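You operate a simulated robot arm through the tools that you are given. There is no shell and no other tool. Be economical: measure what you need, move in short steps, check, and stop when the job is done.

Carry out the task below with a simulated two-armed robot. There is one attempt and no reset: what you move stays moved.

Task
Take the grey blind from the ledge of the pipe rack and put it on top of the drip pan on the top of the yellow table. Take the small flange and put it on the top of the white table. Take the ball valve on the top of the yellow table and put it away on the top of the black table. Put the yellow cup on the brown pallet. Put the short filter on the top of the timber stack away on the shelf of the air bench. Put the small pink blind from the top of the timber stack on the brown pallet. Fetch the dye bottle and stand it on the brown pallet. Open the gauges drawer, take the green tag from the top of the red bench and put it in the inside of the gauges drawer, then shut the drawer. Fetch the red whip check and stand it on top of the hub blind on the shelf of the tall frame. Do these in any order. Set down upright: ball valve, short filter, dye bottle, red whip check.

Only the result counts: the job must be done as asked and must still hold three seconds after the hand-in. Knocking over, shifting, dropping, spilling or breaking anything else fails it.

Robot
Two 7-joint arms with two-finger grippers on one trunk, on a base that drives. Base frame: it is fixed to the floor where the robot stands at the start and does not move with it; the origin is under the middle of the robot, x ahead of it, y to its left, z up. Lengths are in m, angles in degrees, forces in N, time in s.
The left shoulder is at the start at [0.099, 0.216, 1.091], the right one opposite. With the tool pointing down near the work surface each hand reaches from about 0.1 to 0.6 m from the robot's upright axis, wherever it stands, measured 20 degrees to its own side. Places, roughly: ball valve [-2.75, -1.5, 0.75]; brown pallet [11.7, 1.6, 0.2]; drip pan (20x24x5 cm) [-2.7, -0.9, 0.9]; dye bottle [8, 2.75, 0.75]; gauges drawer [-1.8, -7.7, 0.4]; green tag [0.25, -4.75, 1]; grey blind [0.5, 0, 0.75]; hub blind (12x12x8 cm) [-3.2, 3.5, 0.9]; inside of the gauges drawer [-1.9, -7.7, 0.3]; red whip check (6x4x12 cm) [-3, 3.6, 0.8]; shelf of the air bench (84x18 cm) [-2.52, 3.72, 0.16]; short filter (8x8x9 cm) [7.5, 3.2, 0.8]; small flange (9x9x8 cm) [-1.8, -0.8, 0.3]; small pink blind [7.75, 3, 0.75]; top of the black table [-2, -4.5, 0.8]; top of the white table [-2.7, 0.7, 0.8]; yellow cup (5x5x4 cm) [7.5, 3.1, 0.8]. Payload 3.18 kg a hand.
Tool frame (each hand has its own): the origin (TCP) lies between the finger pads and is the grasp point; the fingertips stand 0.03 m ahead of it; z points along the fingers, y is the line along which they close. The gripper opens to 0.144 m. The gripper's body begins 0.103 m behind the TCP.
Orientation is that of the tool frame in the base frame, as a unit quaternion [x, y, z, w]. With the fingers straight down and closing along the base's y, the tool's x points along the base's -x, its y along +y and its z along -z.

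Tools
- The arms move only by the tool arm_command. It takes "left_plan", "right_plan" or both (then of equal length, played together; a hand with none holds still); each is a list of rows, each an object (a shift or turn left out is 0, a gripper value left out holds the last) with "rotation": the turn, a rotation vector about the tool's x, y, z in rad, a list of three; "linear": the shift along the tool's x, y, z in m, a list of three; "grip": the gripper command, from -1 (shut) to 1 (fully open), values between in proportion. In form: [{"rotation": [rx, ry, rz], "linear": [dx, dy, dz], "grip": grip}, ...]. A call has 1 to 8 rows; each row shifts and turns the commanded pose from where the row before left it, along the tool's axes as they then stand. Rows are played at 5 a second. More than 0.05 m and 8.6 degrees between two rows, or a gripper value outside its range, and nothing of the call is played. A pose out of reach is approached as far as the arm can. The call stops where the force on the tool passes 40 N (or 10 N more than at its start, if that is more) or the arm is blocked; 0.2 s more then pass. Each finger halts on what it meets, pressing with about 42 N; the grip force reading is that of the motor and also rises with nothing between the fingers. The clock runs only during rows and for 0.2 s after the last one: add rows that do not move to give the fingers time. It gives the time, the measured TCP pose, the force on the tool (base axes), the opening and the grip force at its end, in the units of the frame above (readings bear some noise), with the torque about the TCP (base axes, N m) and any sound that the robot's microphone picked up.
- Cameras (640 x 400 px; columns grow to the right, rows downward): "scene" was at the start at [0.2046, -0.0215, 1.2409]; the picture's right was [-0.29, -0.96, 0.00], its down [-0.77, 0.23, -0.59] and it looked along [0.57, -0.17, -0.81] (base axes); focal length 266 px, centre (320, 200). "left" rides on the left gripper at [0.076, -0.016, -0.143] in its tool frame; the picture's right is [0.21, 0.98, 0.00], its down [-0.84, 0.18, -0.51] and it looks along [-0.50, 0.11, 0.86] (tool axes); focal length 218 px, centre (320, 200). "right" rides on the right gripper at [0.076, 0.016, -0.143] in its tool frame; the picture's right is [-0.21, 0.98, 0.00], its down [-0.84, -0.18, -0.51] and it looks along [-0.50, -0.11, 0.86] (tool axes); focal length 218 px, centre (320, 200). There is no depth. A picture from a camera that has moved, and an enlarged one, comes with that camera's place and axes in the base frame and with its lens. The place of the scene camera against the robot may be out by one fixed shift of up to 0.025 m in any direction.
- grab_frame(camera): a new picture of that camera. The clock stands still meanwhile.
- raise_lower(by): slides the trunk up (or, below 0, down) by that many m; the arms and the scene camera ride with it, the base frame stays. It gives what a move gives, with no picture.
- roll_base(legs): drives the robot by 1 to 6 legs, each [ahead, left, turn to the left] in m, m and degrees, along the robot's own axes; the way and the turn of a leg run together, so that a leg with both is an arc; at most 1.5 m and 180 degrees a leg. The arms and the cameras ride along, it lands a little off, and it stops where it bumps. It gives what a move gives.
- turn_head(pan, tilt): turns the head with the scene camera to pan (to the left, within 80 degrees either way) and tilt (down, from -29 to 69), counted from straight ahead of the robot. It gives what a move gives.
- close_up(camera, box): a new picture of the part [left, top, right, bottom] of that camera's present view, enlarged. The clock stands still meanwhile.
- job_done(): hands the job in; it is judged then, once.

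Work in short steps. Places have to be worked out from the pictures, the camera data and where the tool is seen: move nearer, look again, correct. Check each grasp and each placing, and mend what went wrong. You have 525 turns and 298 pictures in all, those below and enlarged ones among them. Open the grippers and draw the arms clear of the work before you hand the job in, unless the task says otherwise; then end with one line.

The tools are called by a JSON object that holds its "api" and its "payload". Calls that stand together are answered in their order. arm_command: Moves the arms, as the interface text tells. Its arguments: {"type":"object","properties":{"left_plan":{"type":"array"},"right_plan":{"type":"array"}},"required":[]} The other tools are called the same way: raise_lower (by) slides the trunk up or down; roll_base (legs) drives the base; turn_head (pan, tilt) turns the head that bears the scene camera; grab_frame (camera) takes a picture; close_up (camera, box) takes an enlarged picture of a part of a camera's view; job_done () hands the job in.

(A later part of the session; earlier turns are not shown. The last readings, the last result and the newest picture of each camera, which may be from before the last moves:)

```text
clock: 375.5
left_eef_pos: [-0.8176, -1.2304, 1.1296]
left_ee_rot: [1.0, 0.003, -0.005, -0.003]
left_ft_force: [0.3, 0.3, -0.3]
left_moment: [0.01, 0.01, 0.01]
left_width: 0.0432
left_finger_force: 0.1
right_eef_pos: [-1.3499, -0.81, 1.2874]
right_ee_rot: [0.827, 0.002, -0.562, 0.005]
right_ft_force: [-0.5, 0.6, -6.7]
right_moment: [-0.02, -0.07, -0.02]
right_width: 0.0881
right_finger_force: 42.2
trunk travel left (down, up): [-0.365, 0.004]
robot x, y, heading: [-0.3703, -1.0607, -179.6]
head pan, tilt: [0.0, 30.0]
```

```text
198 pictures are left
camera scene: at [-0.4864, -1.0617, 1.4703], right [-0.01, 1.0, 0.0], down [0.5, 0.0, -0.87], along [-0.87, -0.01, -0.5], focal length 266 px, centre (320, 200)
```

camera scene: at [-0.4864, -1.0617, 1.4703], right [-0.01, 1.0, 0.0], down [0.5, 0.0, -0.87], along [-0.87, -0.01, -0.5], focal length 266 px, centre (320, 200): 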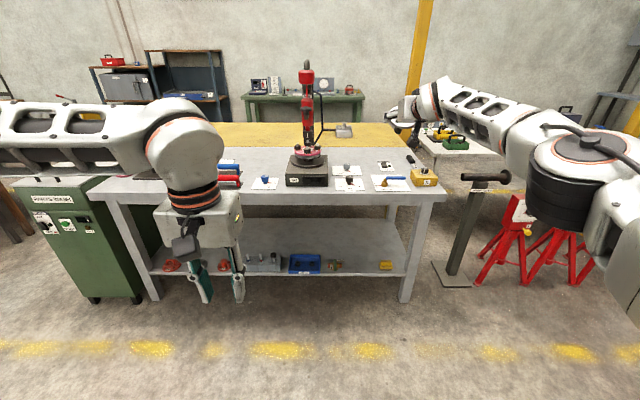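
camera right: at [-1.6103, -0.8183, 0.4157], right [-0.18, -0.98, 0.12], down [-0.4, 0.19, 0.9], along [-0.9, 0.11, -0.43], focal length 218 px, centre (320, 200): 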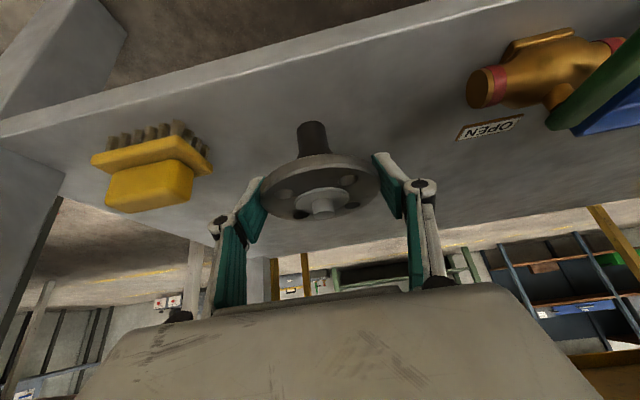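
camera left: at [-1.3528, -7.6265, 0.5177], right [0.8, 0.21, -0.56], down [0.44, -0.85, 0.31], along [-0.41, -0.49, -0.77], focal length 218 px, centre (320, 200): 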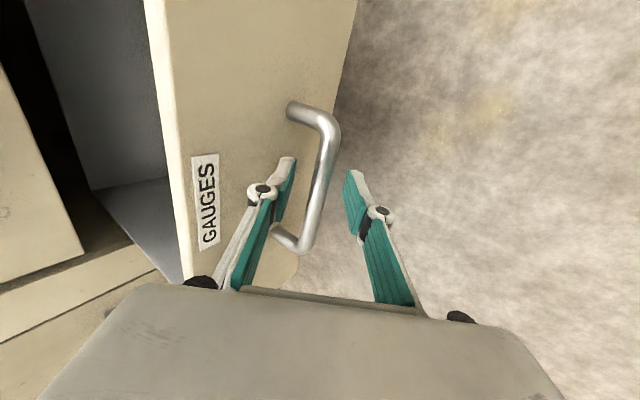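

The flange is held, though the raised arm is stretched forward. I'll draw it in and level the hand before driving round behind the white table.

{"api": "arm_command", "payload": {"right_plan": [{"rotation": [0, 0.15, 0], "linear": [0.015, 0, -0.045]}, {"rotation": [0, 0.15, 0], "linear": [0.018, 0, -0.043]}, {"rotation": [0, 0.15, 0], "linear": [0.025, 0, -0.038]}, {"rotation": [0, 0.15, 0], "linear": [0.03, 0, -0.033]}, {"rotation": [0, 0.15, 0], "linear": [0.034, 0, -0.028]}, {"rotation": [0, 0.15, 0], "linear": [0.04, 0, -0.02]}, {"rotation": [0, 0.15, 0], "linear": [0.045, 0, -0.01]}, {"rotation": [0, 0.13, 0], "linear": [0.045, 0, 0.0]}]}}

{"api": "grab_frame", "payload": {"camera": "right"}}

```text
clock: 377.3
left_eef_pos: [-0.8179, -1.2301, 1.1308]
left_ee_rot: [1.0, 0.002, -0.005, -0.002]
left_ft_force: [1.1, 0.3, -0.6]
left_moment: [-0.02, 0.04, 0.0]
left_width: 0.0433
left_finger_force: 0.1
right_eef_pos: [-1.0712, -0.7676, 1.2826]
right_ee_rot: [0.982, 0.002, -0.187, 0.004]
right_ft_force: [0.2, 0.1, -5.8]
right_moment: [-0.01, 0.03, 0.01]
right_width: 0.0882
right_finger_force: 42.0
right hand out of reach, approached as far as the arm can: row 5, 6, 7, 8
trunk travel left (down, up): [-0.365, 0.004]
robot x, y, heading: [-0.3679, -1.0623, -179.5]
head pan, tilt: [0.0, 30.0]
```

```text
197 pictures are left
camera right: at [-0.9462, -0.7823, 1.3883], right [-0.19, -0.98, 0.08], down [-0.6, 0.18, 0.78], along [-0.78, 0.1, -0.62], focal length 218 px, centre (320, 200)
```

right: 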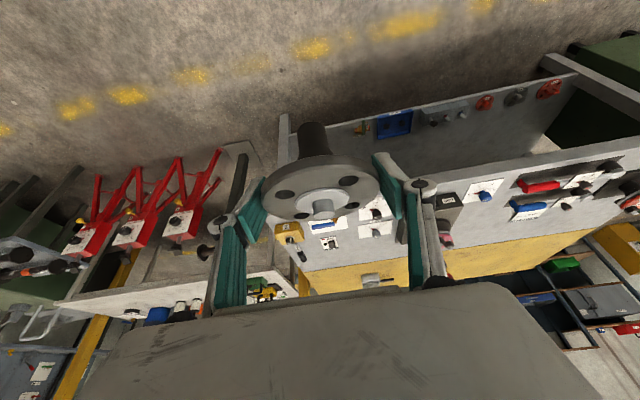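

Flange safe in hand. Driving round through the passage to the aisle behind the tables.

{"api": "roll_base", "payload": {"legs": [[0.24, 1.04, 0], [0.24, 1.04, 0], [1.1, 0, 0], [1.1, 0, 0], [0.95, 0, 0], [0, -1.4, 0]]}}

{"api": "roll_base", "payload": {"legs": [[0, -1.0, 0], [0, 0, -90]]}}

{"api": "grab_frame", "payload": {"camera": "scene"}}

```text
clock: 422.8
left_eef_pos: [-4.4187, -1.9466, 1.1301]
left_ee_rot: [1.0, 0.014, -0.005, -0.003]
left_ft_force: [0.1, 0.4, 0.1]
left_moment: [0.0, 0.0, 0.02]
left_width: 0.0433
left_finger_force: 0.1
right_eef_pos: [-4.6821, -1.4917, 1.2824]
right_ee_rot: [0.982, 0.014, -0.186, 0.006]
right_ft_force: [0.2, -0.3, -7.0]
right_moment: [0.0, -0.01, 0.0]
right_width: 0.0884
right_finger_force: 41.8
trunk travel left (down, up): [-0.365, 0.004]
robot x, y, heading: [-3.9689, -1.766, -178.2]
head pan, tilt: [0.0, 30.0]
```

```text
clock: 435.7
left_eef_pos: [-4.1877, -0.3214, 1.1293]
left_ee_rot: [0.722, -0.692, 0.0, -0.006]
left_ft_force: [0.4, 0.1, -0.4]
left_moment: [0.01, 0.01, -0.01]
left_width: 0.0433
left_finger_force: 0.1
right_eef_pos: [-3.737, -0.0521, 1.2829]
right_ee_rot: [0.71, -0.68, -0.136, -0.126]
right_ft_force: [0.7, 0.0, -6.4]
right_moment: [-0.06, -0.01, 0.0]
right_width: 0.0884
right_finger_force: 41.4
trunk travel left (down, up): [-0.365, 0.004]
robot x, y, heading: [-3.9979, -0.766, 92.6]
head pan, tilt: [0.0, 30.0]
```

```text
196 pictures are left
camera scene: at [-3.9915, -0.6323, 1.4704], right [1.0, 0.04, 0.0], down [0.02, -0.5, -0.87], along [-0.04, 0.86, -0.5], focal length 266 px, centre (320, 200)
```

scene: 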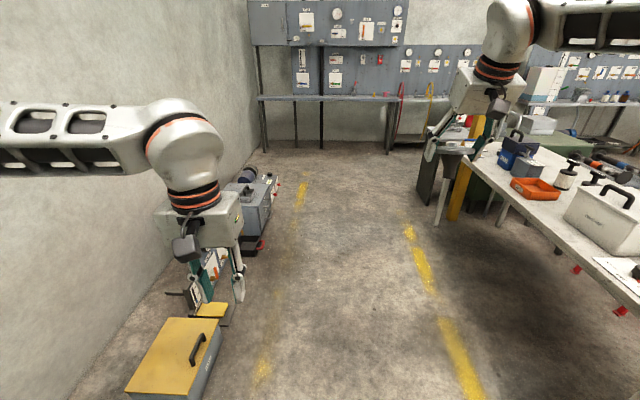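

The aisle is clear and the white table is on the right. I'll move up and face it to find a free spot.

{"api": "roll_base", "payload": {"legs": [[1.3, 0.05, 0], [0, 0, -92.6]]}}

{"api": "turn_head", "payload": {"pan": 0, "tilt": 35}}

{"api": "grab_frame", "payload": {"camera": "scene"}}

```text
clock: 446.2
left_eef_pos: [-3.643, 0.6906, 1.1305]
left_ee_rot: [0.012, 1.0, -0.004, 0.006]
left_ft_force: [0.2, -0.5, -0.2]
left_moment: [0.0, 0.01, 0.01]
left_width: 0.0434
left_finger_force: 0.1
right_eef_pos: [-3.4027, 0.2239, 1.2832]
right_ee_rot: [0.011, 0.983, 0.001, 0.186]
right_ft_force: [-0.1, -0.5, -6.7]
right_moment: [-0.02, -0.02, 0.01]
right_width: 0.0883
right_finger_force: 42.5
trunk travel left (down, up): [-0.365, 0.004]
robot x, y, heading: [-4.0925, 0.5347, -1.2]
head pan, tilt: [0.0, 30.0]
```

```text
clock: 446.8
left_eef_pos: [-3.6433, 0.69, 1.1297]
left_ee_rot: [0.013, 1.0, -0.003, 0.004]
left_ft_force: [0.1, 0.7, 0.2]
left_moment: [0.0, -0.01, -0.02]
left_width: 0.0432
left_finger_force: 0.0
right_eef_pos: [-3.4031, 0.2231, 1.2813]
right_ee_rot: [0.011, 0.982, 0.002, 0.186]
right_ft_force: [0.4, 0.0, -6.4]
right_moment: [0.01, 0.05, 0.03]
right_width: 0.0883
right_finger_force: 42.9
trunk travel left (down, up): [-0.365, 0.004]
robot x, y, heading: [-4.0968, 0.5344, -1.1]
head pan, tilt: [0.0, 35.0]
```

```text
195 pictures are left
camera scene: at [-3.9501, 0.5304, 1.4627], right [-0.02, -1.0, 0.0], down [-0.57, 0.01, -0.82], along [0.82, -0.02, -0.57], focal length 266 px, centre (320, 200)
```

scene: 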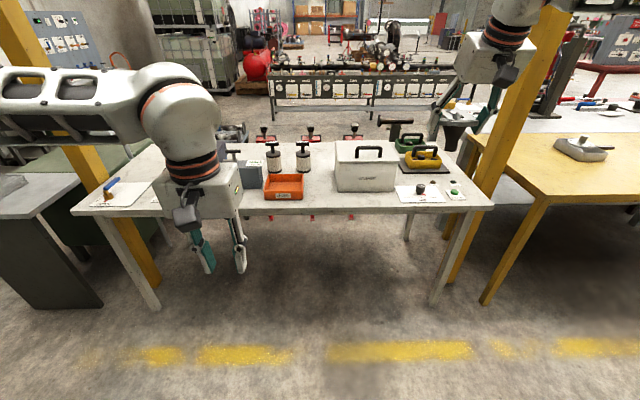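

{"api": "close_up", "payload": {"camera": "scene", "box": [60, 110, 380, 230]}}

```text
2.00 times, centred on (220, 170) of scene
camera zoom: at [-3.9501, 0.5304, 1.4627], right [-0.02, -1.0, 0.0], down [-0.57, 0.01, -0.82], along [0.82, -0.02, -0.57], focal length 533 px, centre (520, 260)
```

zoom: 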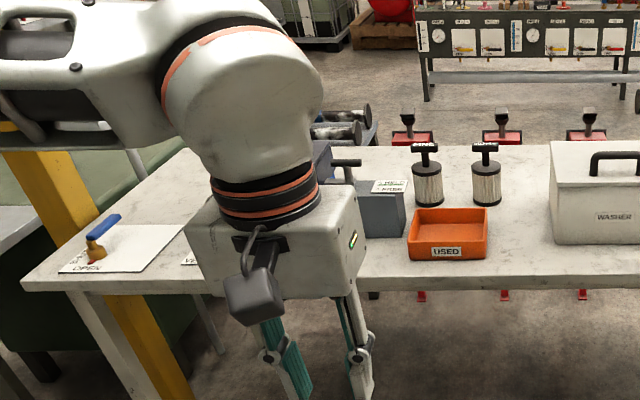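

{"api": "roll_base", "payload": {"legs": [[0, 0.5, 1.1]]}}

{"api": "grab_frame", "payload": {"camera": "scene"}}

```text
clock: 451.7
left_eef_pos: [-3.6468, 1.2078, 1.1296]
left_ee_rot: [-0.005, 1.0, -0.004, 0.004]
left_ft_force: [0.6, -0.1, 0.9]
left_moment: [0.03, 0.0, 0.02]
left_width: 0.0433
left_finger_force: 0.1
right_eef_pos: [-3.3916, 0.7461, 1.2818]
right_ee_rot: [-0.006, 0.983, 0.004, 0.185]
right_ft_force: [-0.3, -1.1, -6.6]
right_moment: [0.02, 0.02, 0.02]
right_width: 0.0881
right_finger_force: 42.1
trunk travel left (down, up): [-0.365, 0.004]
robot x, y, heading: [-4.0955, 1.0328, 0.7]
head pan, tilt: [0.0, 35.0]
```

```text
193 pictures are left
camera scene: at [-3.9482, 1.0358, 1.4626], right [0.01, -1.0, 0.0], down [-0.57, -0.01, -0.82], along [0.82, 0.01, -0.57], focal length 266 px, centre (320, 200)
```

scene: 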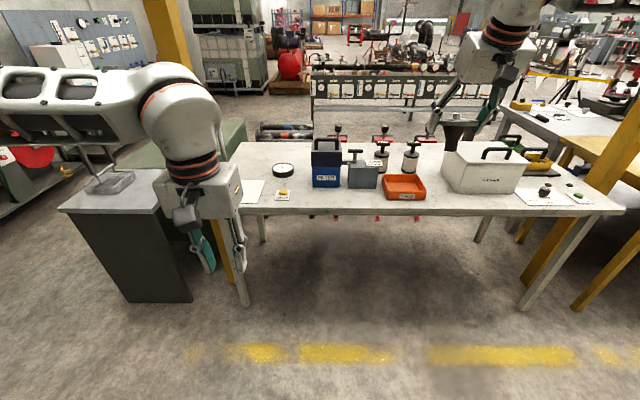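

A free strip lies along the table's near edge in front of the blue box, around (-3.0, 0.93). I'll move in to place the flange there.

{"api": "roll_base", "payload": {"legs": [[0.38, 0.15, -0.7]]}}

{"api": "raise_lower", "payload": {"by": -0.17}}

{"api": "turn_head", "payload": {"pan": -15, "tilt": 50}}

{"api": "grab_frame", "payload": {"camera": "scene"}}

```text
clock: 454.3
left_eef_pos: [-3.2611, 1.3542, 1.1296]
left_ee_rot: [0.002, 1.0, -0.003, 0.005]
left_ft_force: [0.1, -0.5, -0.4]
left_moment: [0.04, 0.01, 0.01]
left_width: 0.0431
left_finger_force: 0.2
right_eef_pos: [-3.0126, 0.8897, 1.2821]
right_ee_rot: [0.001, 0.983, 0.003, 0.186]
right_ft_force: [0.2, -0.1, -6.6]
right_moment: [0.0, 0.01, -0.01]
right_width: 0.0885
right_finger_force: 42.0
trunk travel left (down, up): [-0.365, 0.004]
robot x, y, heading: [-3.7097, 1.186, 0.3]
head pan, tilt: [0.0, 35.0]
```

```text
clock: 456.2
left_eef_pos: [-3.2612, 1.3533, 0.9609]
left_ee_rot: [0.003, 1.0, -0.004, 0.006]
left_ft_force: [0.2, 0.4, 0.6]
left_moment: [0.02, 0.0, 0.0]
left_width: 0.0429
left_finger_force: 0.1
right_eef_pos: [-3.0127, 0.8891, 1.1134]
right_ee_rot: [0.002, 0.982, 0.004, 0.187]
right_ft_force: [-0.6, 0.9, -5.5]
right_moment: [-0.01, 0.0, 0.03]
right_width: 0.0883
right_finger_force: 41.9
trunk travel left (down, up): [-0.195, 0.174]
robot x, y, heading: [-3.7106, 1.1871, 0.1]
head pan, tilt: [0.0, 35.0]
```

```text
clock: 457.0
left_eef_pos: [-3.2609, 1.3537, 0.9603]
left_ee_rot: [0.002, 1.0, -0.003, 0.004]
left_ft_force: [-0.8, -0.1, -0.4]
left_moment: [0.02, 0.01, 0.02]
left_width: 0.0433
left_finger_force: 0.0
right_eef_pos: [-3.0129, 0.8895, 1.1126]
right_ee_rot: [0.002, 0.983, 0.003, 0.185]
right_ft_force: [-0.5, 0.6, -5.8]
right_moment: [-0.03, 0.02, 0.01]
right_width: 0.0883
right_finger_force: 42.1
trunk travel left (down, up): [-0.195, 0.174]
robot x, y, heading: [-3.7136, 1.1868, 0.3]
head pan, tilt: [-15.0, 50.0]
```

```text
192 pictures are left
camera scene: at [-3.5192, 1.167, 1.2674], right [-0.26, -0.97, 0.0], down [-0.74, 0.2, -0.64], along [0.62, -0.17, -0.77], focal length 266 px, centre (320, 200)
```

scene: 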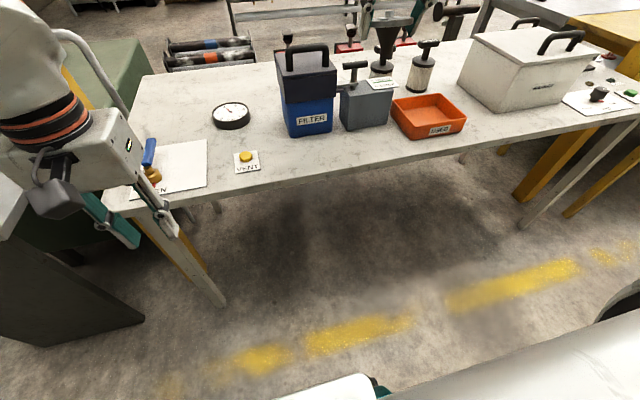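

The nearest good spot is the front strip at about (-2.97, 1.08), clear of the card, gauge and FILTER box. I'll bring the flange above it, tilting the hand back to 35° so the flange hangs upright.

{"api": "arm_command", "payload": {"right_plan": [{"linear": [0.0056, 0.038, 0.023], "rotation": [0, -0.0465, 0]}, {"linear": [0.0056, 0.038, 0.023], "rotation": [0, -0.0465, 0]}, {"linear": [0.0056, 0.038, 0.023], "rotation": [0, -0.0465, 0]}, {"linear": [0.0056, 0.038, 0.023], "rotation": [0, -0.0465, 0]}, {"linear": [0.0056, 0.038, 0.023], "rotation": [0, -0.0465, 0]}, {}]}}

{"api": "grab_frame", "payload": {"camera": "scene"}}

{"api": "grab_frame", "payload": {"camera": "right"}}

```text
clock: 458.4
left_eef_pos: [-3.2611, 1.3517, 0.9606]
left_ee_rot: [0.003, 1.0, -0.003, 0.006]
left_ft_force: [-0.3, -0.7, 0.5]
left_moment: [0.01, -0.01, 0.04]
left_width: 0.0432
left_finger_force: 0.1
right_eef_pos: [-2.9856, 1.0801, 0.9984]
right_ee_rot: [0.003, 0.954, 0.002, 0.299]
right_ft_force: [-0.2, -0.1, -6.2]
right_moment: [0.01, 0.02, 0.03]
right_width: 0.0884
right_finger_force: 42.2
trunk travel left (down, up): [-0.195, 0.174]
robot x, y, heading: [-3.7104, 1.1868, -0.2]
head pan, tilt: [-15.0, 50.0]
```

```text
191 pictures are left
camera scene: at [-3.5198, 1.1664, 1.2676], right [-0.26, -0.97, 0.0], down [-0.74, 0.2, -0.64], along [0.62, -0.17, -0.77], focal length 266 px, centre (320, 200)
```

scene: 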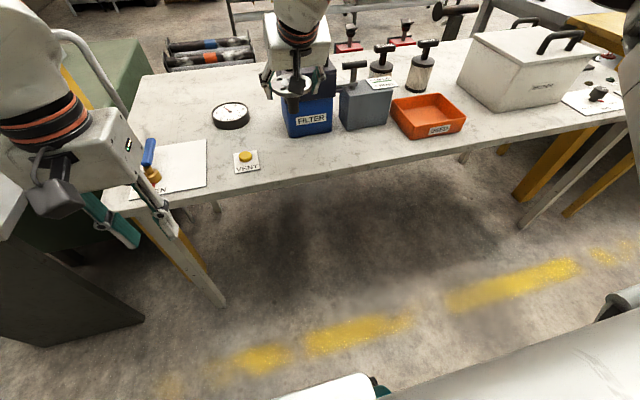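

```text
190 pictures are left
camera right: at [-3.1294, 1.0959, 1.0727], right [0.17, 0.98, 0.13], down [0.4, -0.19, 0.9], along [0.9, -0.11, -0.43], focal length 218 px, centre (320, 200)
```

right: 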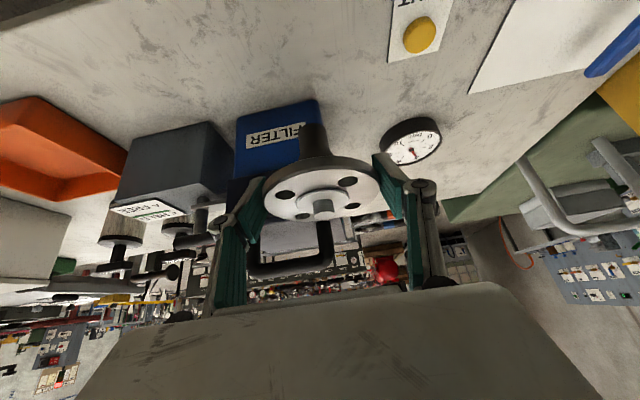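

The drop point is clear: the box front is 8 cm further on and the table edge 7 cm nearer. Lowering toward contact (expected near z 0.876).

{"api": "arm_command", "payload": {"right_plan": [{"linear": [0.009, 0, 0.0303]}, {"linear": [0.0172, 0, 0.0246]}, {"linear": [0.0172, 0, 0.0246]}, {"linear": [0.0057, 0, 0.0082]}, {"linear": [0.0034, 0, 0.0049]}, {"linear": [0.0034, 0, 0.0049]}]}}

{"api": "close_up", "payload": {"camera": "scene", "box": [210, 50, 370, 190]}}

```text
clock: 459.8
left_eef_pos: [-3.2606, 1.3534, 0.9599]
left_ee_rot: [0.003, 1.0, -0.004, 0.004]
left_ft_force: [-0.6, 0.0, 0.1]
left_moment: [0.0, 0.0, 0.04]
left_width: 0.0432
left_finger_force: 0.0
right_eef_pos: [-2.9771, 1.0808, 0.8843]
right_ee_rot: [0.003, 0.954, 0.002, 0.298]
right_ft_force: [0.8, -0.1, -6.5]
right_moment: [-0.02, 0.09, -0.01]
right_width: 0.0882
right_finger_force: 41.8
trunk travel left (down, up): [-0.195, 0.174]
robot x, y, heading: [-3.711, 1.1905, -0.2]
head pan, tilt: [-15.0, 50.0]
```

```text
2.86 times, centred on (290, 120) of scene
camera zoom: at [-3.5192, 1.1671, 1.2674], right [-0.26, -0.97, 0.0], down [-0.74, 0.2, -0.64], along [0.62, -0.17, -0.77], focal length 761 px, centre (406, 429)
```

zoom: 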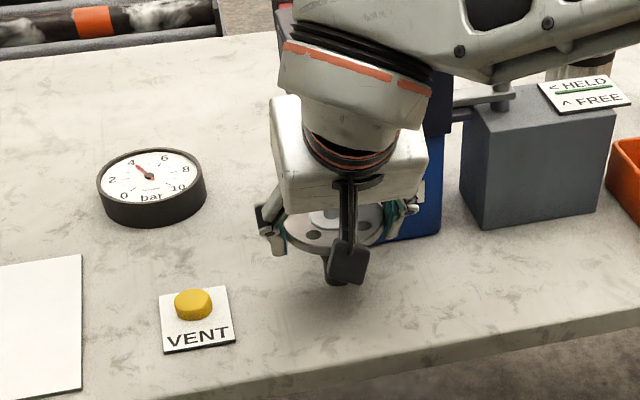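

Not yet touching; lowering in 4 mm steps.

{"api": "arm_command", "payload": {"right_plan": [{"linear": [0.0023, 0, 0.0033]}, {"linear": [0.0023, 0, 0.0033]}, {"linear": [0.0023, 0, 0.0033]}, {"linear": [0.0023, 0, 0.0033]}]}}

```text
clock: 460.8
left_eef_pos: [-3.2605, 1.3542, 0.9596]
left_ee_rot: [0.003, 1.0, -0.003, 0.003]
left_ft_force: [0.2, -0.9, -0.4]
left_moment: [0.02, 0.01, 0.0]
left_width: 0.0431
left_finger_force: 0.1
right_eef_pos: [-2.9744, 1.0807, 0.8702]
right_ee_rot: [0.002, 0.955, 0.003, 0.298]
right_ft_force: [-2.0, -0.6, -6.6]
right_moment: [0.02, 0.04, -0.01]
right_width: 0.0883
right_finger_force: 42.5
trunk travel left (down, up): [-0.195, 0.174]
robot x, y, heading: [-3.7097, 1.187, -0.0]
head pan, tilt: [-15.0, 50.0]
```

{"api": "arm_command", "payload": {"right_plan": [{"linear": [0.0023, 0, 0.0033]}, {"linear": [0.0023, 0, 0.0033]}, {"linear": [0.0023, 0, 0.0033]}, {"linear": [0.0023, 0, 0.0033]}, {"linear": [0.0023, 0, 0.0033]}]}}

```text
clock: 462.0
left_eef_pos: [-3.2624, 1.3544, 0.9621]
left_ee_rot: [0.002, 1.0, -0.003, 0.006]
left_ft_force: [-0.8, 0.4, 0.0]
left_moment: [0.03, 0.02, 0.02]
left_width: 0.0432
left_finger_force: 0.0
right_eef_pos: [-2.9735, 1.0813, 0.856]
right_ee_rot: [0.002, 0.953, 0.003, 0.303]
right_ft_force: [2.7, -4.0, 29.6]
right_moment: [-0.08, -0.26, -0.16]
right_width: 0.0881
right_finger_force: 42.1
trunk travel left (down, up): [-0.195, 0.174]
robot x, y, heading: [-3.71, 1.1908, -0.2]
head pan, tilt: [-15.0, 50.0]
```

Contact at about z 0.856. I'll ease up 4 mm, then open.

{"api": "arm_command", "payload": {"right_plan": [{"linear": [-0.0023, 0, -0.0033]}, {}, {}]}}

```text
clock: 462.8
left_eef_pos: [-3.262, 1.3536, 0.9605]
left_ee_rot: [0.002, 1.0, -0.004, 0.006]
left_ft_force: [0.4, -0.3, -0.2]
left_moment: [-0.02, -0.01, 0.02]
left_width: 0.0433
left_finger_force: 0.0
right_eef_pos: [-2.975, 1.0821, 0.8545]
right_ee_rot: [0.002, 0.954, 0.003, 0.301]
right_ft_force: [9.2, -1.5, 18.5]
right_moment: [0.09, -0.77, -0.05]
right_width: 0.0879
right_finger_force: 42.0
trunk travel left (down, up): [-0.195, 0.174]
robot x, y, heading: [-3.711, 1.1882, -0.3]
head pan, tilt: [-15.0, 50.0]
```

{"api": "arm_command", "payload": {"right_plan": [{"linear": [-0.0012, 0, -0.0016]}, {}, {"grip": 0.35}, {}, {}]}}

{"api": "close_up", "payload": {"camera": "scene", "box": [210, 50, 370, 190]}}

{"api": "grab_frame", "payload": {"camera": "right"}}

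```text
clock: 464.0
left_eef_pos: [-3.2605, 1.3539, 0.9601]
left_ee_rot: [0.003, 1.0, -0.004, 0.004]
left_ft_force: [0.9, 0.0, -0.4]
left_moment: [-0.04, 0.0, -0.01]
left_width: 0.0432
left_finger_force: 0.0
right_eef_pos: [-2.9758, 1.0819, 0.8566]
right_ee_rot: [0.002, 0.954, 0.002, 0.298]
right_ft_force: [-0.5, -0.3, 0.8]
right_moment: [0.05, -0.01, 0.03]
right_width: 0.097
right_finger_force: 0.1
trunk travel left (down, up): [-0.195, 0.174]
robot x, y, heading: [-3.7117, 1.1879, -0.4]
head pan, tilt: [-15.0, 50.0]
```

```text
2.86 times, centred on (290, 120) of scene
camera zoom: at [-3.5198, 1.1672, 1.2674], right [-0.26, -0.97, 0.0], down [-0.74, 0.2, -0.64], along [0.62, -0.17, -0.77], focal length 761 px, centre (406, 429)
```

zoom: 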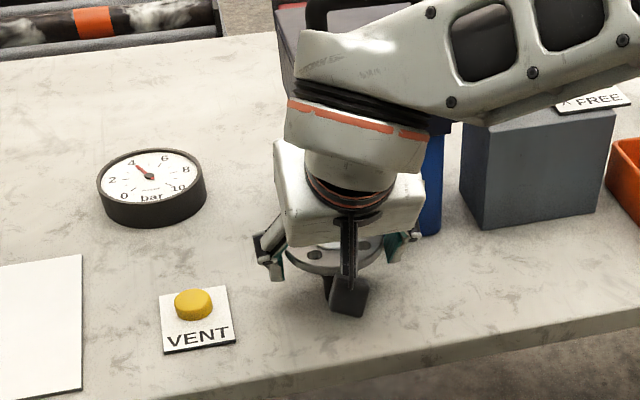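

```text
187 pictures are left
camera right: at [-3.1189, 1.0974, 0.9301], right [0.17, 0.98, 0.12], down [0.4, -0.19, 0.9], along [0.9, -0.11, -0.43], focal length 218 px, centre (320, 200)
```

right: 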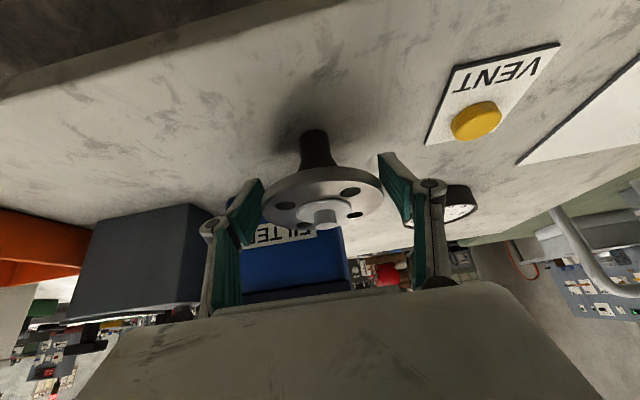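

The flange stands by itself. I'll open a bit more and withdraw along the fingers.

{"api": "arm_command", "payload": {"right_plan": [{"grip": 0.7}, {}, {"linear": [0, 0, -0.03]}, {"linear": [0, 0, -0.05]}, {"linear": [0, 0, -0.05]}, {"linear": [0, 0, -0.05]}]}}

{"api": "grab_frame", "payload": {"camera": "right"}}

```text
clock: 465.4
left_eef_pos: [-3.2626, 1.3526, 0.9617]
left_ee_rot: [0.003, 1.0, -0.003, 0.006]
left_ft_force: [-0.2, 0.5, 0.1]
left_moment: [0.01, -0.03, -0.04]
left_width: 0.0431
left_finger_force: 0.2
right_eef_pos: [-3.0796, 1.0833, 1.0054]
right_ee_rot: [0.003, 0.954, 0.002, 0.299]
right_ft_force: [-1.0, 0.5, 0.6]
right_moment: [0.01, 0.02, -0.01]
right_width: 0.1226
right_finger_force: 0.2
trunk travel left (down, up): [-0.195, 0.174]
robot x, y, heading: [-3.7092, 1.1912, -0.0]
head pan, tilt: [-15.0, 50.0]
```

```text
186 pictures are left
camera right: at [-3.2237, 1.0989, 1.0799], right [0.17, 0.98, 0.12], down [0.4, -0.19, 0.9], along [0.9, -0.11, -0.42], focal length 218 px, centre (320, 200)
```

right: 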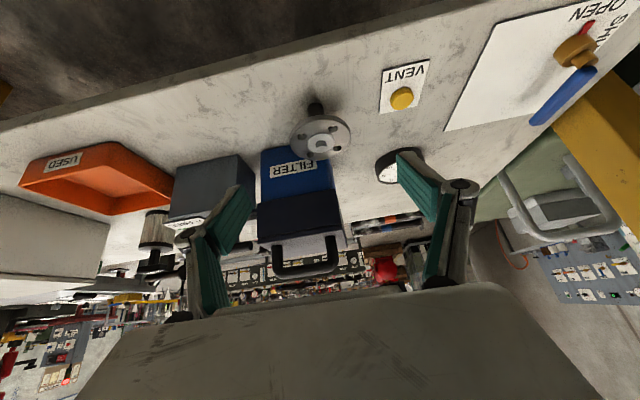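

The flange stands on the white table. Next the red whip check and hub blind at about (-3.1, 3.55). I'll level the right hand, back out and drive toward them.

{"api": "arm_command", "payload": {"right_plan": [{"rotation": [0, 0.15, 0], "linear": [0.03, 0, -0.02]}, {"rotation": [0, 0.15, 0], "linear": [0.03, 0, -0.01]}, {"rotation": [0, 0.15, 0], "linear": [0.03, 0, 0]}, {"rotation": [0, 0.155, 0], "linear": [0.03, -0.03, 0], "grip": 0.2}, {"linear": [0.02, -0.04, 0]}, {"linear": [0.0, -0.04, 0]}]}}

{"api": "raise_lower", "payload": {"by": 0.17}}

{"api": "roll_base", "payload": {"legs": [[-0.35, 0, 0], [0, 0, 80]]}}

{"api": "turn_head", "payload": {"pan": 0, "tilt": 25}}

{"api": "grab_frame", "payload": {"camera": "scene"}}

```text
refused: row 4 steps farther than a row can; nothing moved
```

```text
clock: 467.3
left_eef_pos: [-3.261, 1.3534, 1.1308]
left_ee_rot: [0.003, 1.0, -0.003, 0.003]
left_ft_force: [0.7, -1.6, -1.4]
left_moment: [-0.01, 0.03, 0.0]
left_width: 0.0432
left_finger_force: 0.0
right_eef_pos: [-3.0787, 1.081, 1.1729]
right_ee_rot: [0.002, 0.954, 0.002, 0.299]
right_ft_force: [0.1, 0.3, 0.2]
right_moment: [0.02, 0.0, -0.02]
right_width: 0.1223
right_finger_force: 0.1
trunk travel left (down, up): [-0.365, 0.004]
robot x, y, heading: [-3.7096, 1.1852, 0.1]
head pan, tilt: [-15.0, 50.0]
```

```text
clock: 473.0
left_eef_pos: [-4.14, 1.6621, 1.1292]
left_ee_rot: [-0.635, 0.773, 0.0, 0.007]
left_ft_force: [-0.1, -0.7, 0.2]
left_moment: [0.0, -0.02, -0.01]
left_width: 0.0433
left_finger_force: 0.1
right_eef_pos: [-3.8381, 1.7901, 1.1731]
right_ee_rot: [-0.606, 0.737, 0.191, 0.228]
right_ft_force: [-0.3, -0.3, 0.2]
right_moment: [0.04, 0.02, 0.01]
right_width: 0.1225
right_finger_force: 0.1
trunk travel left (down, up): [-0.365, 0.004]
robot x, y, heading: [-4.0559, 1.1921, 78.9]
head pan, tilt: [-15.0, 50.0]
```

```text
clock: 473.9
left_eef_pos: [-4.1392, 1.6628, 1.1293]
left_ee_rot: [-0.636, 0.772, 0.001, 0.006]
left_ft_force: [0.5, -1.0, 0.6]
left_moment: [-0.04, -0.02, -0.02]
left_width: 0.0431
left_finger_force: 0.0
right_eef_pos: [-3.8377, 1.7903, 1.1747]
right_ee_rot: [-0.606, 0.737, 0.191, 0.228]
right_ft_force: [-0.2, 0.0, 0.3]
right_moment: [-0.01, 0.02, 0.03]
right_width: 0.1226
right_finger_force: 0.0
trunk travel left (down, up): [-0.365, 0.004]
robot x, y, heading: [-4.0624, 1.1915, 78.8]
head pan, tilt: [0.0, 25.0]
```

```text
185 pictures are left
camera scene: at [-4.0207, 1.3203, 1.4784], right [0.98, -0.19, 0.0], down [-0.08, -0.42, -0.91], along [0.17, 0.89, -0.42], focal length 266 px, centre (320, 200)
```

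scene: 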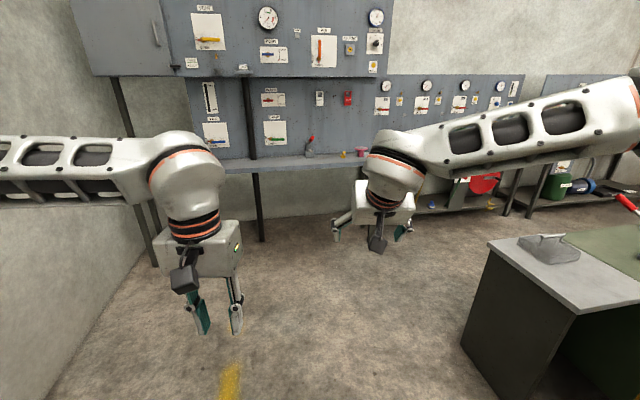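

{"api": "arm_command", "payload": {"right_plan": [{"rotation": [0, 0.15, 0], "linear": [0.03, 0, -0.02]}, {"rotation": [0, 0.15, 0], "linear": [0.03, 0, -0.01]}, {"rotation": [0, 0.15, 0], "linear": [0.03, 0, 0]}, {"rotation": [0, 0.15, 0], "linear": [0.03, -0.02, 0], "grip": 0.2}, {"linear": [0.02, -0.03, 0]}, {"linear": [0.0, -0.04, 0]}]}}

{"api": "roll_base", "payload": {"legs": [[0, 0, 11.2], [1.2, 0, 0], [0, -0.75, 0]]}}

{"api": "turn_head", "payload": {"pan": 0, "tilt": 30}}

{"api": "grab_frame", "payload": {"camera": "scene"}}

```text
clock: 475.3
left_eef_pos: [-4.1388, 1.6634, 1.1304]
left_ee_rot: [-0.635, 0.773, 0.0, 0.005]
left_ft_force: [0.4, 0.1, 0.2]
left_moment: [0.01, 0.04, 0.01]
left_width: 0.0431
left_finger_force: 0.0
right_eef_pos: [-3.7775, 1.6304, 1.1542]
right_ee_rot: [-0.636, 0.772, 0.005, 0.0]
right_ft_force: [0.2, -0.2, 1.2]
right_moment: [0.01, 0.06, -0.04]
right_width: 0.0863
right_finger_force: 0.0
trunk travel left (down, up): [-0.365, 0.004]
robot x, y, heading: [-4.0629, 1.1911, 78.7]
head pan, tilt: [0.0, 25.0]
```

```text
clock: 488.7
left_eef_pos: [-3.461, 2.8236, 1.1309]
left_ee_rot: [-0.706, 0.708, 0.001, 0.006]
left_ft_force: [0.0, 0.1, -0.7]
left_moment: [-0.04, 0.0, 0.0]
left_width: 0.0433
left_finger_force: 0.0
right_eef_pos: [-3.0997, 2.8612, 1.1551]
right_ee_rot: [-0.706, 0.708, 0.004, 0.0]
right_ft_force: [0.2, 0.1, -0.4]
right_moment: [-0.05, -0.03, 0.01]
right_width: 0.0863
right_finger_force: 0.0
trunk travel left (down, up): [-0.365, 0.004]
robot x, y, heading: [-3.2953, 2.3762, 90.0]
head pan, tilt: [0.0, 25.0]
```

```text
clock: 489.4
left_eef_pos: [-3.4603, 2.8232, 1.1295]
left_ee_rot: [-0.706, 0.708, 0.001, 0.006]
left_ft_force: [0.4, 0.1, -0.5]
left_moment: [0.01, -0.01, -0.01]
left_width: 0.0428
left_finger_force: 0.1
right_eef_pos: [-3.1018, 2.8613, 1.1539]
right_ee_rot: [-0.706, 0.708, 0.005, 0.001]
right_ft_force: [-0.1, 0.2, 0.1]
right_moment: [0.01, -0.01, -0.03]
right_width: 0.0863
right_finger_force: 0.1
trunk travel left (down, up): [-0.365, 0.004]
robot x, y, heading: [-3.2949, 2.3772, 90.0]
head pan, tilt: [0.0, 30.0]
```

```text
184 pictures are left
camera scene: at [-3.2786, 2.5053, 1.4705], right [1.0, 0.0, 0.0], down [0.0, -0.5, -0.87], along [0.0, 0.87, -0.5], focal length 266 px, centre (320, 200)
```

scene: 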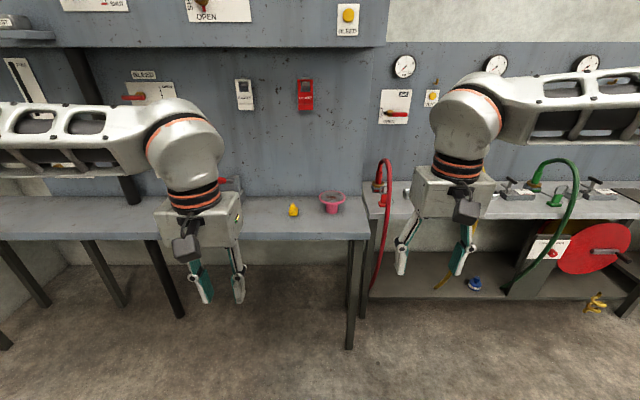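

{"api": "close_up", "payload": {"camera": "scene", "box": [240, 130, 440, 255]}}

{"api": "close_up", "payload": {"camera": "scene", "box": [0, 60, 260, 255]}}

```text
3.20 times, centred on (340, 192) of scene
camera zoom: at [-3.2786, 2.5053, 1.4705], right [1.0, 0.0, 0.0], down [0.0, -0.5, -0.87], along [0.0, 0.87, -0.5], focal length 853 px, centre (256, 224)
```

zoom: 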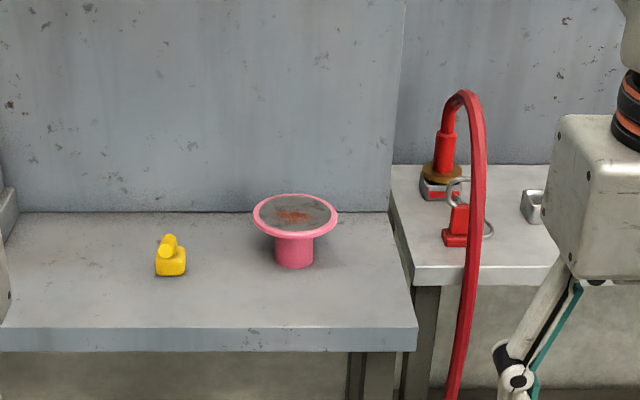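

```text
2.05 times, centred on (130, 158) of scene
camera zoom: at [-3.2786, 2.5053, 1.4705], right [1.0, 0.0, 0.0], down [0.0, -0.5, -0.87], along [0.0, 0.87, -0.5], focal length 547 px, centre (710, 287)
```

zoom: 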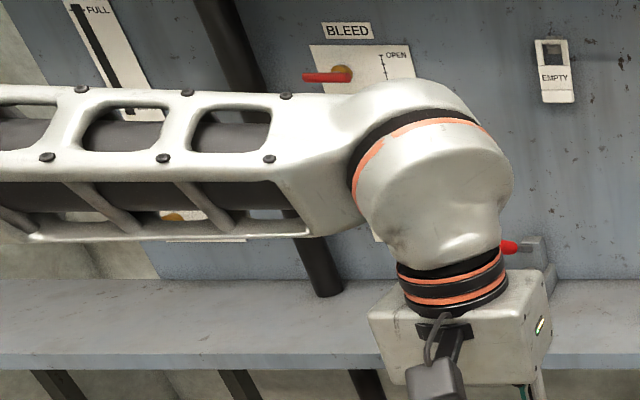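

The hub blind is the pink mushroom-shaped one on the left shelf; the red whip check (red block with a wire loop) stands on the adjoining bench, just behind a red hose. Moving closer.

{"api": "roll_base", "payload": {"legs": [[0.35, -0.2, 0]]}}

{"api": "turn_head", "payload": {"pan": -15, "tilt": 40}}

{"api": "grab_frame", "payload": {"camera": "scene"}}

{"api": "grab_frame", "payload": {"camera": "right"}}

```text
clock: 491.9
left_eef_pos: [-3.2554, 3.1739, 1.1296]
left_ee_rot: [-0.704, 0.71, 0.0, 0.006]
left_ft_force: [0.4, -0.5, -0.1]
left_moment: [-0.03, 0.0, -0.01]
left_width: 0.0432
left_finger_force: 0.0
right_eef_pos: [-2.8963, 3.2111, 1.1538]
right_ee_rot: [-0.706, 0.708, 0.004, 0.0]
right_ft_force: [-0.2, -0.5, -0.4]
right_moment: [-0.03, 0.0, -0.02]
right_width: 0.0864
right_finger_force: 0.0
trunk travel left (down, up): [-0.365, 0.004]
robot x, y, heading: [-3.0916, 2.7205, 89.6]
head pan, tilt: [0.0, 30.0]
```

```text
clock: 492.7
left_eef_pos: [-3.2569, 3.1732, 1.1304]
left_ee_rot: [-0.705, 0.709, 0.001, 0.006]
left_ft_force: [0.7, 0.0, 0.1]
left_moment: [0.02, -0.03, 0.02]
left_width: 0.0433
left_finger_force: 0.1
right_eef_pos: [-2.8964, 3.2103, 1.1548]
right_ee_rot: [-0.706, 0.708, 0.005, 0.0]
right_ft_force: [0.3, 0.0, -0.5]
right_moment: [0.0, -0.01, 0.01]
right_width: 0.0863
right_finger_force: 0.1
trunk travel left (down, up): [-0.365, 0.004]
robot x, y, heading: [-3.0939, 2.7234, 89.8]
head pan, tilt: [-15.0, 40.0]
```

```text
181 pictures are left
camera scene: at [-3.0529, 2.8463, 1.4552], right [0.97, -0.26, 0.0], down [-0.17, -0.62, -0.77], along [0.2, 0.74, -0.64], focal length 266 px, centre (320, 200)
```

scene: 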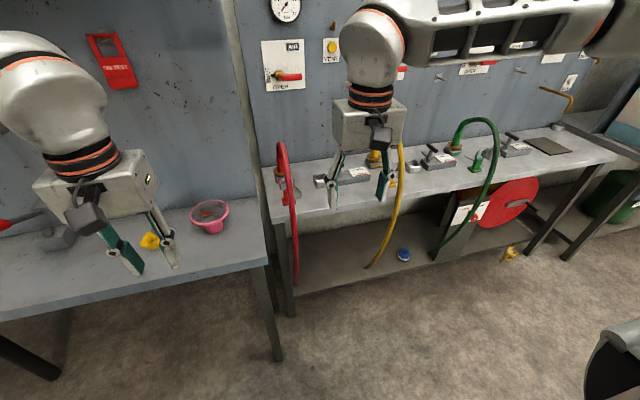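

```text
180 pictures are left
camera right: at [-2.9113, 3.1324, 1.2973], right [-0.98, 0.21, 0.01], down [0.19, 0.84, 0.51], along [0.1, 0.5, -0.86], focal length 218 px, centre (320, 200)
```

right: 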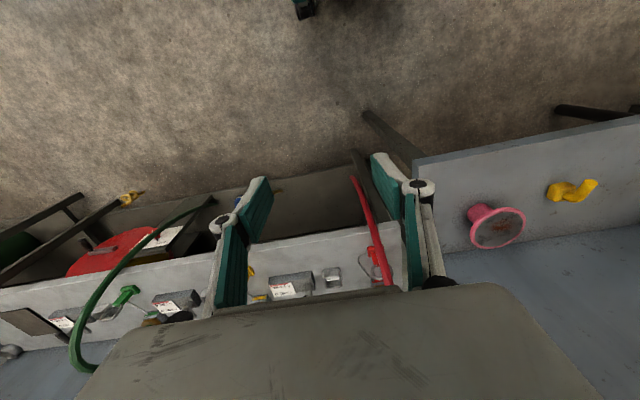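

{"api": "close_up", "payload": {"camera": "scene", "box": [240, 120, 360, 240]}}

{"api": "close_up", "payload": {"camera": "right", "box": [300, 170, 460, 310]}}

```text
3.33 times, centred on (300, 180) of scene
camera zoom: at [-3.0529, 2.8463, 1.4552], right [0.97, -0.26, 0.0], down [-0.17, -0.62, -0.77], along [0.2, 0.74, -0.64], focal length 888 px, centre (387, 267)
```

zoom: 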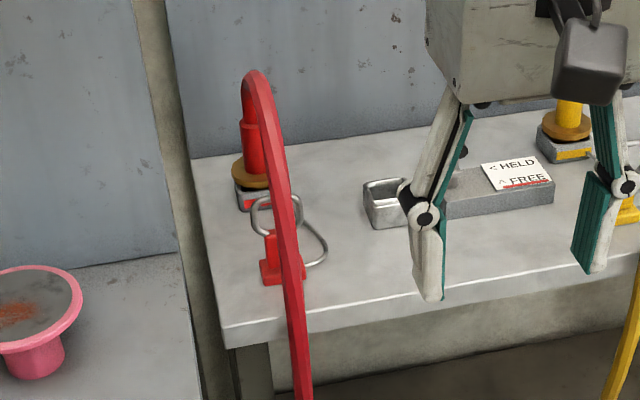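

```text
2.86 times, centred on (380, 240) of right
camera zoom: at [-2.9113, 3.1324, 1.2973], right [-0.98, 0.21, 0.01], down [0.19, 0.84, 0.51], along [0.1, 0.5, -0.86], focal length 624 px, centre (149, 86)
```

zoom: 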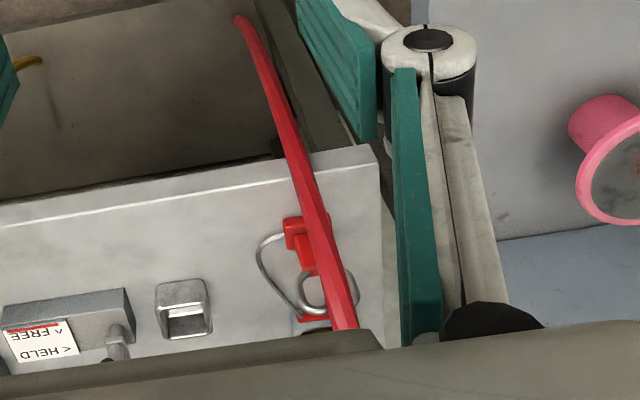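

The whip check stands right beneath the arcing red hose. I want side views before touching it, so I'll slide the base to the right and look back at it.

{"api": "roll_base", "payload": {"legs": [[0, -0.5, 0]]}}

{"api": "turn_head", "payload": {"pan": 25, "tilt": 35}}

{"api": "grab_frame", "payload": {"camera": "scene"}}

```text
clock: 497.5
left_eef_pos: [-2.7633, 3.1718, 1.1306]
left_ee_rot: [-0.704, 0.71, 0.001, 0.006]
left_ft_force: [0.1, -0.8, -0.4]
left_moment: [-0.02, 0.08, 0.02]
left_width: 0.0432
left_finger_force: 0.1
right_eef_pos: [-2.403, 3.2088, 1.1545]
right_ee_rot: [-0.706, 0.708, 0.005, 0.001]
right_ft_force: [0.3, 0.1, 0.0]
right_moment: [0.0, -0.01, -0.01]
right_width: 0.0865
right_finger_force: 0.1
trunk travel left (down, up): [-0.365, 0.004]
robot x, y, heading: [-2.601, 2.7281, 89.6]
head pan, tilt: [-15.0, 40.0]
```

```text
clock: 498.6
left_eef_pos: [-2.7639, 3.1724, 1.1302]
left_ee_rot: [-0.704, 0.71, 0.0, 0.007]
left_ft_force: [-0.2, -0.5, 0.2]
left_moment: [0.0, 0.02, 0.0]
left_width: 0.0431
left_finger_force: 0.0
right_eef_pos: [-2.404, 3.2085, 1.1537]
right_ee_rot: [-0.706, 0.708, 0.004, 0.001]
right_ft_force: [0.6, -0.2, 0.6]
right_moment: [-0.05, 0.02, -0.04]
right_width: 0.0865
right_finger_force: 0.1
trunk travel left (down, up): [-0.365, 0.004]
robot x, y, heading: [-2.597, 2.7238, 89.8]
head pan, tilt: [25.0, 35.0]
```

```text
177 pictures are left
camera scene: at [-2.6184, 2.8428, 1.4627], right [0.91, 0.42, 0.0], down [0.24, -0.52, -0.82], along [-0.34, 0.74, -0.57], focal length 266 px, centre (320, 200)
```

scene: 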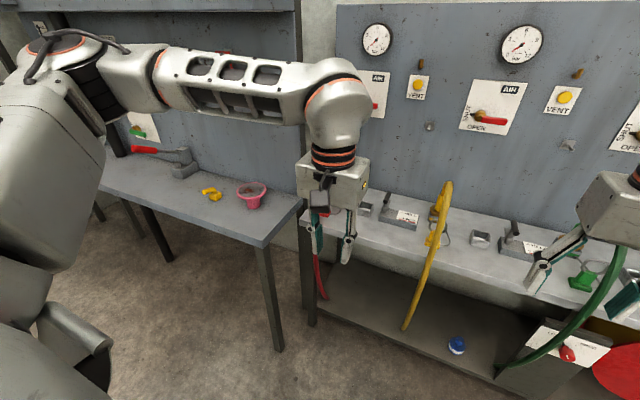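

{"api": "grab_frame", "payload": {"camera": "left"}}

```text
176 pictures are left
camera left: at [-2.7493, 3.0944, 1.2735], right [-0.98, -0.2, -0.01], down [-0.18, 0.84, 0.51], along [-0.1, 0.51, -0.86], focal length 218 px, centre (320, 200)
```

left: 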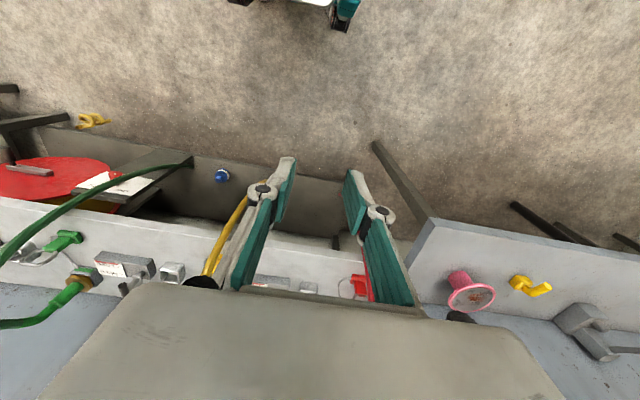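

{"api": "arm_command", "payload": {"left_plan": [{"linear": [0.02, 0.045, 0]}, {"linear": [0.02, 0.045, 0]}, {"linear": [0.02, 0.045, 0]}, {"linear": [0.02, 0.045, 0]}, {}]}}

{"api": "close_up", "payload": {"camera": "scene", "box": [250, 160, 410, 290]}}

```text
clock: 499.8
left_eef_pos: [-2.9403, 3.0947, 1.1283]
left_ee_rot: [-0.704, 0.71, 0.001, 0.005]
left_ft_force: [-0.2, 0.1, 0.6]
left_moment: [-0.02, 0.06, 0.0]
left_width: 0.0432
left_finger_force: 0.1
right_eef_pos: [-2.4014, 3.2099, 1.1545]
right_ee_rot: [-0.706, 0.708, 0.006, 0.0]
right_ft_force: [0.4, -0.4, 0.4]
right_moment: [-0.04, 0.01, -0.06]
right_width: 0.0863
right_finger_force: 0.0
trunk travel left (down, up): [-0.365, 0.004]
robot x, y, heading: [-2.5956, 2.7231, 89.6]
head pan, tilt: [25.0, 35.0]
```

```text
3.08 times, centred on (330, 225) of scene
camera zoom: at [-2.6171, 2.8439, 1.4626], right [0.91, 0.42, 0.0], down [0.24, -0.52, -0.82], along [-0.34, 0.74, -0.57], focal length 820 px, centre (289, 123)
```

zoom: 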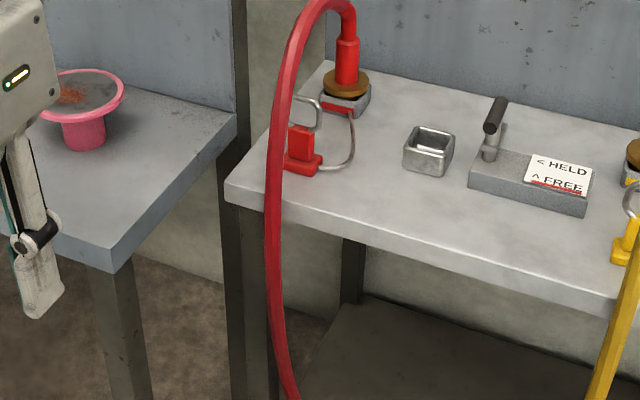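

Geometry worked out: the whip check's base is at about (-2.97, 3.66) on a top near z 0.77, with the hose hanging 9 cm in front of it and arching above it in the plane x = -2.97. I'll approach from the right side, with the robot facing about 165° and the hand tilted forward.

{"api": "roll_base", "payload": {"legs": [[0, 0, 75.4], [-0.1, -0.35, 0]]}}

{"api": "turn_head", "payload": {"pan": -20, "tilt": 30}}

{"api": "grab_frame", "payload": {"camera": "scene"}}

```text
clock: 506.6
left_eef_pos: [-2.8566, 2.7969, 1.1276]
left_ee_rot: [0.991, -0.132, -0.004, -0.004]
left_ft_force: [0.9, -0.1, -0.8]
left_moment: [0.0, 0.01, 0.03]
left_width: 0.0432
left_finger_force: 0.2
right_eef_pos: [-2.832, 3.3478, 1.1536]
right_ee_rot: [0.991, -0.13, -0.004, 0.002]
right_ft_force: [0.2, 0.0, 0.2]
right_moment: [0.03, 0.01, 0.0]
right_width: 0.0864
right_finger_force: 0.1
trunk travel left (down, up): [-0.365, 0.004]
robot x, y, heading: [-2.4096, 3.0363, 165.0]
head pan, tilt: [25.0, 35.0]
```

```text
clock: 507.8
left_eef_pos: [-2.8564, 2.7974, 1.1274]
left_ee_rot: [0.991, -0.131, -0.004, -0.004]
left_ft_force: [0.3, -0.1, 0.5]
left_moment: [-0.01, -0.01, -0.01]
left_width: 0.0432
left_finger_force: 0.0
right_eef_pos: [-2.8304, 3.3483, 1.1548]
right_ee_rot: [0.991, -0.13, -0.004, 0.002]
right_ft_force: [-0.8, 0.5, 0.2]
right_moment: [0.0, -0.02, 0.01]
right_width: 0.0862
right_finger_force: 0.1
trunk travel left (down, up): [-0.365, 0.004]
robot x, y, heading: [-2.4099, 3.0349, 164.9]
head pan, tilt: [-20.0, 30.0]
```

```text
174 pictures are left
camera scene: at [-2.5078, 3.0968, 1.4705], right [0.57, 0.82, 0.0], down [0.41, -0.29, -0.87], along [-0.71, 0.5, -0.5], focal length 266 px, centre (320, 200)
```

scene: 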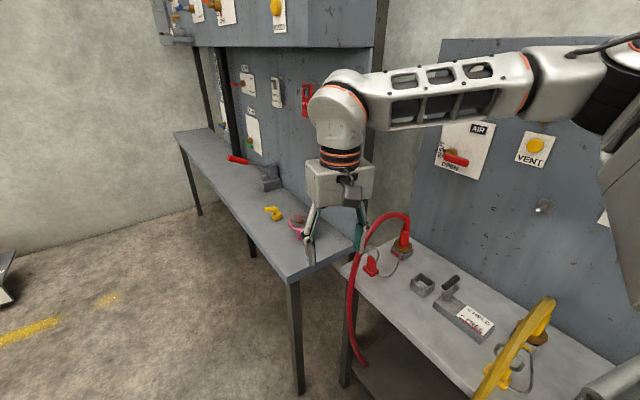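

{"api": "close_up", "payload": {"camera": "scene", "box": [330, 200, 430, 290]}}

```text
4.44 times, centred on (380, 245) of scene
camera zoom: at [-2.5078, 3.0968, 1.4705], right [0.57, 0.82, 0.0], down [0.41, -0.29, -0.87], along [-0.71, 0.5, -0.5], focal length 1184 px, centre (53, 0)
```

zoom: 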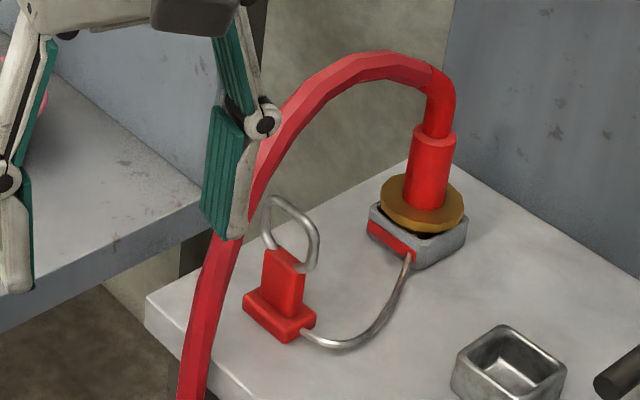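

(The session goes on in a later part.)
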